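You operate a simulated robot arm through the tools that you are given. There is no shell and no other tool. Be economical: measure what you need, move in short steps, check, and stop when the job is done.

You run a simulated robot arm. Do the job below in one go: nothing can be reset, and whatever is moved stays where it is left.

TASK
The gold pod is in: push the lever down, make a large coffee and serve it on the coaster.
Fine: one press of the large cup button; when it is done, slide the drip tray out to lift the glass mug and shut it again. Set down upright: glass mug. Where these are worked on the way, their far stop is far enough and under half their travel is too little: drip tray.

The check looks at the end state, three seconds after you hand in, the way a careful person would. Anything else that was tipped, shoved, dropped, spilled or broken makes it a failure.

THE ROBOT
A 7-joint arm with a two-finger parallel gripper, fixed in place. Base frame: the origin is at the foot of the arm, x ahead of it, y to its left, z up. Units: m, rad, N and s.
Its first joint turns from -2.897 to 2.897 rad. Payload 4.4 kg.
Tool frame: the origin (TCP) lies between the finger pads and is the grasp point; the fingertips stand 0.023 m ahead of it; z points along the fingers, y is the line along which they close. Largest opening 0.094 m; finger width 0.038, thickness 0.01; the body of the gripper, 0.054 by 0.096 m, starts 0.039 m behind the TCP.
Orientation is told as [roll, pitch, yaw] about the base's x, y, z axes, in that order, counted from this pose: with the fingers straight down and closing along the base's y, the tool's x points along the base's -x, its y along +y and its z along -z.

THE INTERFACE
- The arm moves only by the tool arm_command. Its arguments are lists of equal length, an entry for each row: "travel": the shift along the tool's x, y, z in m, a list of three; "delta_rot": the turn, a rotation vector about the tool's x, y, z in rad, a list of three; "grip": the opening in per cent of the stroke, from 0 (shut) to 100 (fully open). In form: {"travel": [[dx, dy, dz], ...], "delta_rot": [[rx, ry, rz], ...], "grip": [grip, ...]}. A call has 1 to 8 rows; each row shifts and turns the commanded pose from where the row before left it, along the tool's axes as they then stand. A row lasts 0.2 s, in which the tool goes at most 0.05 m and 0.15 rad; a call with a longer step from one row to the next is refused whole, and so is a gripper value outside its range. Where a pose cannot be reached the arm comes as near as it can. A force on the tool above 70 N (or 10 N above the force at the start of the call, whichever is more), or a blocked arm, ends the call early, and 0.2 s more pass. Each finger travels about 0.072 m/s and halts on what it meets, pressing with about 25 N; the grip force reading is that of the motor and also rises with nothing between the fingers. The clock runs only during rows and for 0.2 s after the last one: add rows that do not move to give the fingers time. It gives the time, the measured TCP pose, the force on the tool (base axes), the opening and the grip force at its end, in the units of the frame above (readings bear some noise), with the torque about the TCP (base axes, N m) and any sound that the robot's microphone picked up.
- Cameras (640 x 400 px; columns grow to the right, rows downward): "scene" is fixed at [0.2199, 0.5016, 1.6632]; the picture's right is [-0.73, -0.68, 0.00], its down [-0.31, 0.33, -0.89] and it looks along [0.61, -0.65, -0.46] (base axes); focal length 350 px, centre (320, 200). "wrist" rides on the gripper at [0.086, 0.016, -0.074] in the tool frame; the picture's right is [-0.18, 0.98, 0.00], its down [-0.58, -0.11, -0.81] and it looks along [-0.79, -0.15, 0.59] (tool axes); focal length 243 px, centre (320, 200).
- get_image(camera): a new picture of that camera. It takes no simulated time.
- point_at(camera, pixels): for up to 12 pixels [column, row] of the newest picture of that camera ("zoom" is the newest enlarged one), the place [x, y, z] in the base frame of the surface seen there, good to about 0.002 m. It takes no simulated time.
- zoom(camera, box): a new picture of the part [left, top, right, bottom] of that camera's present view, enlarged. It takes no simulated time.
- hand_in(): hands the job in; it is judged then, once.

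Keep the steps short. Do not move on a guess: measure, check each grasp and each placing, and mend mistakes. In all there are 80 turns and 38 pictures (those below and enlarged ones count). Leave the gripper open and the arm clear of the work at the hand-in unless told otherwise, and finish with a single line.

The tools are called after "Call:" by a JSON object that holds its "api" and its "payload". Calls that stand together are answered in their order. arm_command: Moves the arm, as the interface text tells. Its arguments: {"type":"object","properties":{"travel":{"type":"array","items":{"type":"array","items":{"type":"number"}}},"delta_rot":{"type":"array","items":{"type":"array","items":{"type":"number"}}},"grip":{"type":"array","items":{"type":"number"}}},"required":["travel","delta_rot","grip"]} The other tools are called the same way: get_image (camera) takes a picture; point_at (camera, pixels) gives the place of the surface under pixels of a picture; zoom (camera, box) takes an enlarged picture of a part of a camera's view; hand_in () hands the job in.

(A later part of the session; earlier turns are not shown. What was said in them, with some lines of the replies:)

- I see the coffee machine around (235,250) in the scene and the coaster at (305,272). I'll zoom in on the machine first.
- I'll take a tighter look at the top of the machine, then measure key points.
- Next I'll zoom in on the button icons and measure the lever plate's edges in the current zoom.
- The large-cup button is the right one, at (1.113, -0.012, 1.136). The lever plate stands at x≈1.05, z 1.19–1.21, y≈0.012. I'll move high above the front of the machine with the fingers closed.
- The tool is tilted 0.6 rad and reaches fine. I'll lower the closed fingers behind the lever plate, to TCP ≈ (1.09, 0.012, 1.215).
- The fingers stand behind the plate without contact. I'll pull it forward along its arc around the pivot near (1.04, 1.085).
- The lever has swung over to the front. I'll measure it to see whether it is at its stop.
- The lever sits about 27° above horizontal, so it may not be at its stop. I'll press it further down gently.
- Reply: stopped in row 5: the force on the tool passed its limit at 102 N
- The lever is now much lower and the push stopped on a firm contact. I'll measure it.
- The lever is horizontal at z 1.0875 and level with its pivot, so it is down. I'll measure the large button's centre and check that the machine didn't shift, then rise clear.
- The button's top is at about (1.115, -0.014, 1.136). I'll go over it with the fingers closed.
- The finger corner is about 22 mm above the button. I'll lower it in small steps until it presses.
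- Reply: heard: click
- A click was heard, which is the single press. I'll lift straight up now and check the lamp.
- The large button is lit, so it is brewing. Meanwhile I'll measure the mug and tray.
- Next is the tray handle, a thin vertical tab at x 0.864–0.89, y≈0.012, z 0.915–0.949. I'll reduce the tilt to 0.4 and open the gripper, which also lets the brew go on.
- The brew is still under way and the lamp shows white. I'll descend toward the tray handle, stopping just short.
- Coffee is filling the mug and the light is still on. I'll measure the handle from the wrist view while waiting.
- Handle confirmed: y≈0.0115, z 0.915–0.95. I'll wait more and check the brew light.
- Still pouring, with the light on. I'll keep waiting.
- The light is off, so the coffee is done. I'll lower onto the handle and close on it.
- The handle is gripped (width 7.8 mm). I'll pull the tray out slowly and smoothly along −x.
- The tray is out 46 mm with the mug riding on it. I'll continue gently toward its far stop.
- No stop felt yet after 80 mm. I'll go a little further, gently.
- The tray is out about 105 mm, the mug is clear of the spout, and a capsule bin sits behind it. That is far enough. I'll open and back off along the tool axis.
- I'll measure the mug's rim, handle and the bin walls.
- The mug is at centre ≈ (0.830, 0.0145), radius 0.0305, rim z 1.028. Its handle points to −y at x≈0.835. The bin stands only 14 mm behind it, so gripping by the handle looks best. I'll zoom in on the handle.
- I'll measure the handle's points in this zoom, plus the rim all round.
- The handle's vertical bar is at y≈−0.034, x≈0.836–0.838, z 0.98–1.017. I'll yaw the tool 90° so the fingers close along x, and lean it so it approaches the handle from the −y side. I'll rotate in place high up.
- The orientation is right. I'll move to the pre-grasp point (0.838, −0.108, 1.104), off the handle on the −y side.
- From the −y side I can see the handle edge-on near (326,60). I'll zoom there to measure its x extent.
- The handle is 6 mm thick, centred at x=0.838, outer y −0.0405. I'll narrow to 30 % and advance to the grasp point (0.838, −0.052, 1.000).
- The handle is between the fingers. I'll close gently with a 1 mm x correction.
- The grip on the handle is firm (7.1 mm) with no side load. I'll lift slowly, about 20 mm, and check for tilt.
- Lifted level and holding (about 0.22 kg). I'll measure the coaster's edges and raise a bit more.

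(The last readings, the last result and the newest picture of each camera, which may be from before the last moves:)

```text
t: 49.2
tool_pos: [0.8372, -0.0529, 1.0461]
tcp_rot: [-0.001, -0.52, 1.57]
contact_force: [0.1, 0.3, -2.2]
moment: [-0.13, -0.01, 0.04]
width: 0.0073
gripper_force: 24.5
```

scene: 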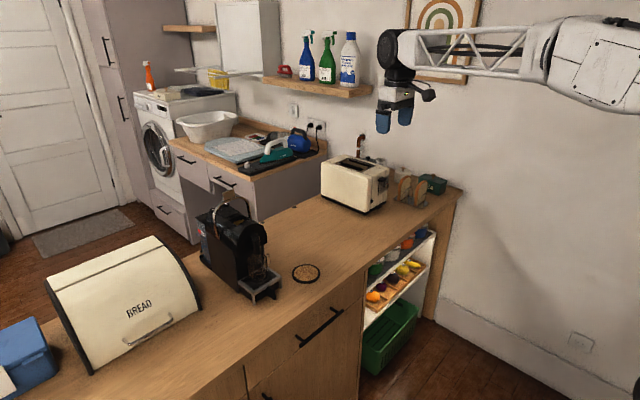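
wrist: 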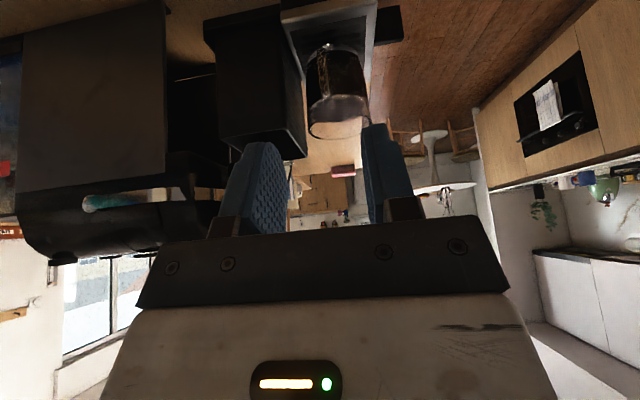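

The coaster's centre is (0.890, −0.1445). I'll move the mug smoothly along −y first, then +x, keeping it level.

Call:
{"api": "arm_command", "payload": {"travel": [[0.0069, 0, -0.004], [0.0122, 0, -0.007], [0.0174, 0, -0.0099], [0.0191, 0, -0.0109], [0.0191, 0, -0.0109], [0.0174, 0, -0.0099], [0.0122, 0, -0.007], [0.0069, 0, -0.004]], "delta_rot": [[0, 0, 0], [0, 0, 0], [0, 0, 0], [0, 0, 0], [0, 0, 0], [0, 0, 0], [0, 0, 0], [0, 0, 0]], "grip": [0, 0, 0, 0, 0, 0, 0, 0]}}

Call:
{"api": "arm_command", "payload": {"travel": [[0.003, -0.006, -0.0018], [0.006, -0.01, -0.0035], [0.007, -0.013, -0.004], [0.005, -0.013, -0.003], [0.003, -0.01, -0.002], [0, -0.006, 0], [0, 0, 0]], "delta_rot": [[0, 0, 0], [0, 0, 0], [0, 0, 0], [0, 0, 0], [0, 0, 0], [0, 0, 0], [0, 0, 0]], "grip": [0, 0, 0, 0, 0, 0, 0]}}

Call:
{"api": "zoom", "payload": {"camera": "scene", "box": [248, 215, 360, 295]}}

```text
t: 51.0
tool_pos: [0.8367, -0.1812, 1.047]
tcp_rot: [0.0, -0.522, 1.57]
contact_force: [0.0, -0.5, -2.9]
moment: [-0.17, -0.02, -0.02]
width: 0.0071
gripper_force: 25.2
```

```text
t: 52.6
tool_pos: [0.8978, -0.2097, 1.0477]
tcp_rot: [0.001, -0.52, 1.57]
contact_force: [-0.1, -0.7, -1.7]
moment: [-0.16, -0.01, 0.0]
width: 0.0072
gripper_force: 25.1
```

```text
5.00 times, centred on (304, 255) of scene
```

zoom: 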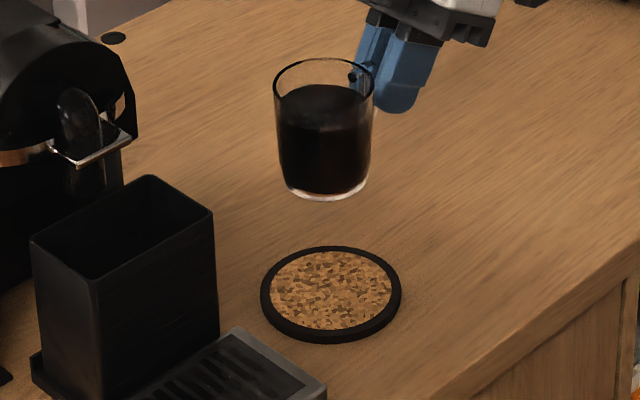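

Now the mug hovers above the coaster. I'll measure the coaster edges, mug rim and bottom to align.

Call:
{"api": "point_at", "payload": {"camera": "zoom", "pixels": [[275, 85], [373, 88], [320, 201], [285, 182], [366, 182], [325, 60], [262, 290], [400, 290], [330, 248], [330, 335], [280, 320], [385, 322]]}}

```text
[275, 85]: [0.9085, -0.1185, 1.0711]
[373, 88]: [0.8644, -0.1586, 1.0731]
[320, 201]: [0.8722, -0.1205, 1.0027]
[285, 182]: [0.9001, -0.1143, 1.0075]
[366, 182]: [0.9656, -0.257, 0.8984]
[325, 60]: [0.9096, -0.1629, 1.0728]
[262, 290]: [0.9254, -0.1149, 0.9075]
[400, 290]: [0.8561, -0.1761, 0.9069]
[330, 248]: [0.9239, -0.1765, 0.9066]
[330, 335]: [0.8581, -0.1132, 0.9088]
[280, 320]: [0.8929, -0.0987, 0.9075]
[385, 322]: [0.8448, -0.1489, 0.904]
```

The mug centre is about 4 mm off the coaster centre (0.891, −0.145). I'll shift it and lower 84 mm, leaving about 12 mm.

Call:
{"api": "arm_command", "payload": {"travel": [[0.0035, -0.003, -0.002], [0.003, 0, 0.0052], [0.0065, 0, 0.0113], [0.0075, 0, 0.013], [0.0075, 0, 0.013], [0.0075, 0, 0.013], [0.0065, 0, 0.0113], [0.0035, 0, 0.0061]], "delta_rot": [[0, 0, 0], [0, 0, 0], [0, 0, 0], [0, 0, 0], [0, 0, 0], [0, 0, 0], [0, 0, 0], [0, 0, 0]], "grip": [0, 0, 0, 0, 0, 0, 0, 0]}}

Call:
{"api": "zoom", "payload": {"camera": "scene", "box": [264, 225, 360, 295]}}

```text
t: 54.4
tool_pos: [0.8984, -0.2132, 0.9631]
tcp_rot: [0.001, -0.521, 1.571]
contact_force: [0.2, 0.3, -2.3]
moment: [-0.17, -0.02, 0.02]
width: 0.0072
gripper_force: 25.2
```

```text
5.71 times, centred on (312, 260) of scene
```

zoom: 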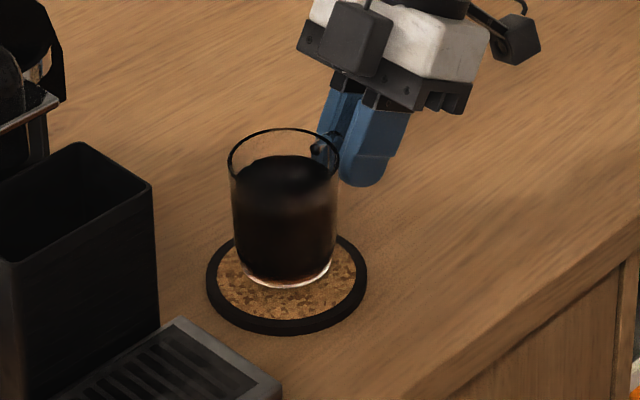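

It is well aligned and about 12 mm up. I'll lower the rest in fine steps, watching the load.

Call:
{"api": "arm_command", "payload": {"travel": [[0.0015, 0, 0.0026], [0.0015, 0, 0.0026], [0.001, 0, 0.0017], [0.001, 0, 0.0017], [0.0005, 0, 0.0009], [0, 0, 0]], "delta_rot": [[0, 0, 0], [0, 0, 0], [0, 0, 0], [0, 0, 0], [0, 0, 0], [0, 0, 0]], "grip": [0, 0, 0, 0, 0, 0]}}

```text
t: 55.8
tool_pos: [0.9006, -0.2137, 0.9515]
tcp_rot: [-0.002, -0.52, 1.571]
contact_force: [0.8, -0.6, 11.1]
moment: [0.73, -0.01, 0.0]
width: 0.0071
gripper_force: 24.4
```

Contact with the coaster (+11 N). I'll relieve 1 mm and open gently.

Call:
{"api": "arm_command", "payload": {"travel": [[-0.0005, 0, -0.0008], [0, 0, 0], [0, 0, 0], [0, 0, 0], [0, 0, 0]], "delta_rot": [[0, 0, 0], [0, 0, 0], [0, 0, 0], [0, 0, 0], [0, 0, 0]], "grip": [0, 0, 10, 25, 30]}}

Call:
{"api": "zoom", "payload": {"camera": "scene", "box": [264, 225, 360, 295]}}

```text
t: 57.0
tool_pos: [0.8998, -0.2129, 0.9522]
tcp_rot: [-0.001, -0.52, 1.571]
contact_force: [0.3, -0.5, -0.9]
moment: [0.02, -0.01, -0.03]
width: 0.028
gripper_force: 0.0
```

```text
5.71 times, centred on (312, 260) of scene
```

zoom: 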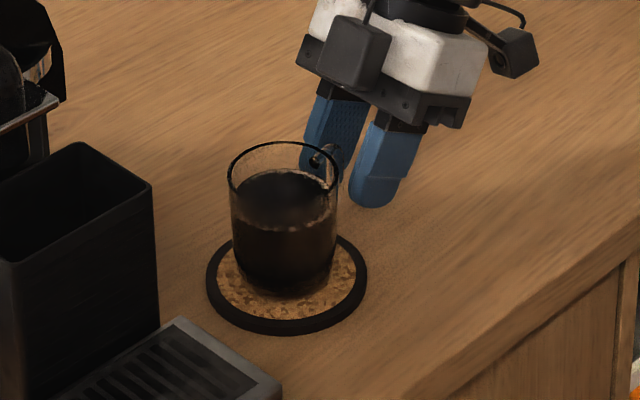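

The mug stands upright on the coaster. I'll withdraw along the tool axis away from the handle, then rise.

Call:
{"api": "arm_command", "payload": {"travel": [[0, 0, -0.01], [0, 0, -0.02], [0, 0, -0.035], [0, 0, -0.045], [0, 0, -0.045], [0, 0, -0.045], [0, 0, -0.045], [0, 0, 0]], "delta_rot": [[0, 0, 0], [0, 0, 0], [0, 0, 0], [0, 0, 0], [0, 0, 0], [0, 0, 0], [0, 0, 0], [0, 0, 0]], "grip": [30, 30, 30, 30, 30, 30, 30, 30]}}

```text
t: 58.8
tool_pos: [0.8985, -0.3361, 1.1648]
tcp_rot: [0.001, -0.52, 1.57]
contact_force: [1.1, 0.1, -0.7]
moment: [0.01, 0.0, 0.01]
width: 0.0283
gripper_force: 0.1
```

Clear of the mug. I'll move to in front of the tray, high up, and yaw back 90°.

Call:
{"api": "arm_command", "payload": {"travel": [[-0.0256, 0.0286, 0.0146], [-0.0256, 0.0286, 0.0146], [-0.0256, 0.0286, 0.0146], [-0.0256, 0.0286, 0.0146], [-0.0256, 0.0286, 0.0146], [-0.0256, 0.0286, 0.0146], [-0.0256, 0.0286, 0.0146], [-0.0256, 0.0286, 0.0146]], "delta_rot": [[0, 0, 0], [0, 0, 0], [0, 0, 0], [0, 0, 0], [0, 0, 0], [0, 0, 0], [0, 0, 0], [0, 0, 0]], "grip": [30, 30, 30, 30, 30, 30, 30, 30]}}

Call:
{"api": "arm_command", "payload": {"travel": [[0, 0, 0], [0, 0, 0], [0, 0, 0], [0, 0, 0], [0, 0, 0], [0, 0, 0], [0, 0, 0], [0, 0, 0]], "delta_rot": [[0.0745, 0, 0.13], [0.0745, 0, 0.13], [0.0745, 0, 0.13], [0.0745, 0, 0.13], [0.0745, 0, 0.13], [0.0745, 0, 0.13], [0.0745, 0, 0.13], [0.0745, 0, 0.13]], "grip": [30, 30, 30, 30, 30, 30, 30, 30]}}

Call:
{"api": "arm_command", "payload": {"travel": [[0, 0, 0], [0, 0, 0], [0, 0, 0], [0, 0, 0], [0, 0, 0]], "delta_rot": [[0.0745, 0, 0.13], [0.0745, 0, 0.13], [0.036, 0, 0.063], [0, 0.12, 0], [0, 0, 0]], "grip": [40, 40, 40, 40, 40]}}

```text
t: 60.6
tool_pos: [0.668, -0.0983, 1.1652]
tcp_rot: [0.002, -0.521, 1.569]
contact_force: [0.3, -0.8, -0.7]
moment: [0.0, 0.01, 0.01]
width: 0.0283
gripper_force: 0.1
```

```text
t: 62.4
tool_pos: [0.6706, -0.099, 1.1656]
tcp_rot: [0.002, -0.519, 0.37]
contact_force: [0.7, -0.3, -0.4]
moment: [0.02, 0.01, -0.04]
width: 0.0282
gripper_force: 0.1
```

```text
t: 63.6
tool_pos: [0.6706, -0.0991, 1.1657]
tcp_rot: [0.0, -0.399, -0.001]
contact_force: [0.4, -0.9, -0.2]
moment: [-0.01, -0.01, -0.01]
width: 0.0373
gripper_force: 0.1
```

The orientation is restored. I'll align with the tray handle and advance most of the way.

Call:
{"api": "arm_command", "payload": {"travel": [[0.0021, 0.0365, 0.0049], [0.0021, 0.0365, 0.0049], [0.0021, 0.0365, 0.0049], [0, 0, 0.045], [0, 0, 0.045], [0, 0, 0.045], [0, 0, 0.02], [0, 0, 0]], "delta_rot": [[0, 0, 0], [0, 0, 0], [0, 0, 0], [0, 0, 0], [0, 0, 0], [0, 0, 0], [0, 0, 0], [0, 0, 0]], "grip": [40, 40, 40, 40, 40, 40, 40, 40]}}

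Call:
{"api": "get_image", "payload": {"camera": "wrist"}}

```text
t: 65.4
tool_pos: [0.7301, 0.0099, 1.0075]
tcp_rot: [0.001, -0.4, 0.0]
contact_force: [-0.9, 0.8, -1.5]
moment: [0.0, -0.01, 0.0]
width: 0.0374
gripper_force: 0.0
```

```text
6 pictures are left
```

wrist: 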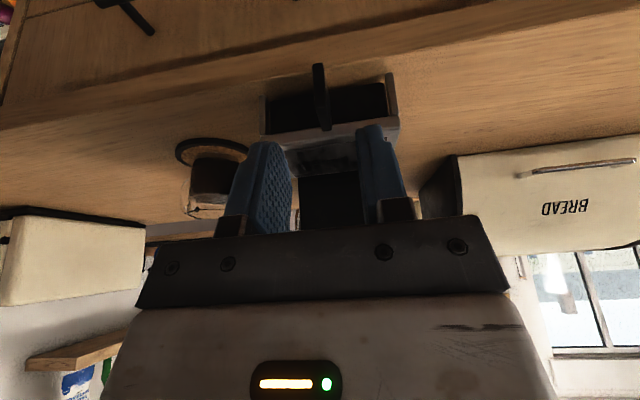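

Call:
{"api": "point_at", "payload": {"camera": "wrist", "pixels": [[317, 68], [321, 100], [325, 126], [270, 135], [398, 125]]}}

Call:
{"api": "arm_command", "payload": {"travel": [[0, 0.001, 0.03], [0, 0, 0.03], [0, 0, 0.01], [0, 0, 0], [0, 0, 0], [0, 0, 0]], "delta_rot": [[0, 0, 0], [0, 0, 0], [0, 0, 0], [0, 0, 0], [0, 0, 0], [0, 0, 0]], "grip": [40, 40, 40, 20, 0, 0]}}

```text
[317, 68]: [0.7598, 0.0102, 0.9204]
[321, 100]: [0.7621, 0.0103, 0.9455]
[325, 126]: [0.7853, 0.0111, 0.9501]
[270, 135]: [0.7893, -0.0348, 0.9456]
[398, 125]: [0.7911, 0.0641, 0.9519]
```

```text
t: 66.8
tool_pos: [0.7579, 0.0124, 0.9432]
tcp_rot: [0.001, -0.399, -0.001]
contact_force: [0.6, -6.4, 0.4]
moment: [0.07, -0.41, -0.61]
width: 0.008
gripper_force: 25.4
```

The handle is gripped. I'll push the tray shut along +x: 96 mm first, then finish with force feedback.

Call:
{"api": "arm_command", "payload": {"travel": [[-0.0055, -0.001, 0.0023], [-0.0111, 0, 0.0047], [-0.0129, 0, 0.0054], [-0.0129, 0, 0.0054], [-0.0129, 0, 0.0054], [-0.0129, 0, 0.0054], [-0.0129, 0, 0.0054], [-0.0074, 0, 0.0031]], "delta_rot": [[0, 0, 0], [0, 0, 0], [0, 0, 0], [0, 0, 0], [0, 0, 0], [0, 0, 0], [0, 0, 0], [0, 0, 0]], "grip": [0, 0, 0, 0, 0, 0, 0, 0]}}

Call:
{"api": "arm_command", "payload": {"travel": [[-0.0037, 0, 0.0016], [-0.0037, 0, 0.0016], [-0.0028, 0, 0.0012], [-0.0018, 0, 0.0008], [0, 0, 0]], "delta_rot": [[0, 0, 0], [0, 0, 0], [0, 0, 0], [0, 0, 0], [0, 0, 0]], "grip": [0, 0, 0, 0, 0]}}

```text
t: 68.6
tool_pos: [0.8542, 0.0098, 0.9418]
tcp_rot: [0.001, -0.4, 0.0]
contact_force: [-0.9, -6.9, 0.0]
moment: [0.13, 0.37, -0.65]
width: 0.0079
gripper_force: 24.9
```

```text
t: 69.8
tool_pos: [0.8677, 0.011, 0.942]
tcp_rot: [0.0, -0.401, 0.001]
contact_force: [-16.5, -0.1, -0.8]
moment: [0.12, 0.17, -0.5]
width: 0.0082
gripper_force: 24.5
```

A firm stop of 16 N at x 0.868 means the tray is shut. I'll open and back off along the tool axis.

Call:
{"api": "arm_command", "payload": {"travel": [[0, 0, 0], [0, 0, 0], [0, 0, -0.02], [0, 0, -0.03], [0, 0, -0.04], [0, 0, -0.045], [0, 0, -0.045], [0, 0, -0.045]], "delta_rot": [[0, 0, 0], [0, 0, 0], [0, 0, 0], [0, 0, 0], [0, 0, 0], [0, 0, 0], [0, 0, 0], [0, 0, 0]], "grip": [40, 40, 40, 60, 80, 100, 100, 100]}}

Call:
{"api": "arm_command", "payload": {"travel": [[0.0184, 0, -0.043], [0.0184, 0, -0.043], [0.0184, 0, -0.043], [0, 0, 0]], "delta_rot": [[0, 0, 0], [0, 0, 0], [0, 0, 0], [0, 0, 0]], "grip": [100, 100, 100, 100]}}

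Call:
{"api": "zoom", "payload": {"camera": "scene", "box": [192, 190, 352, 310]}}

```text
t: 71.6
tool_pos: [0.7793, 0.011, 1.1473]
tcp_rot: [0.001, -0.397, -0.001]
contact_force: [0.2, 0.4, -0.4]
moment: [-0.01, 0.0, 0.01]
width: 0.0941
gripper_force: 0.0
```

```text
t: 72.6
tool_pos: [0.678, 0.0099, 1.2477]
tcp_rot: [-0.001, -0.4, -0.002]
contact_force: [-0.1, 0.0, -0.4]
moment: [0.04, 0.01, 0.01]
width: 0.0944
gripper_force: 0.0
```

```text
3.33 times, centred on (272, 250) of scene
```

zoom: 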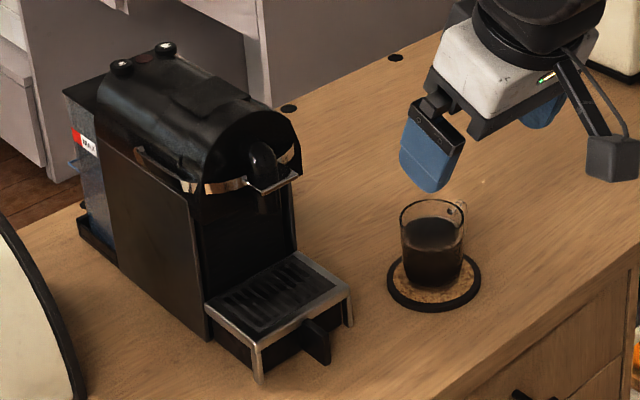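

The tray looks shut. I'll compare its position with the original (rail corner x≈0.897, handle tip 0.865) and check the lever and mug.

Call:
{"api": "point_at", "payload": {"camera": "zoom", "pixels": [[258, 343], [350, 290], [322, 330], [330, 360], [265, 187], [225, 186], [402, 225], [464, 228], [432, 286]]}}

```text
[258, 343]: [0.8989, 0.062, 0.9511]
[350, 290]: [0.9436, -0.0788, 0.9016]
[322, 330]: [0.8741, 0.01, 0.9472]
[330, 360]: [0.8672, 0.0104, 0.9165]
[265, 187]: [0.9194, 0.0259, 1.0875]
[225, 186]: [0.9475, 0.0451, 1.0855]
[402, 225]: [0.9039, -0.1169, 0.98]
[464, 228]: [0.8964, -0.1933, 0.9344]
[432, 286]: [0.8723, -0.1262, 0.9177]
```

The tray is fully shut, the lever is down, and the mug is upright on the coaster. The arm is clear with the gripper open, so I'm handing in.

Call:
{"api": "hand_in", "payload": {}}

```text
The job is handed in.
```

The job is handed in: I pushed the lever down, brewed a large coffee with one button press, set the glass mug upright on the coaster, and shut the drip tray.
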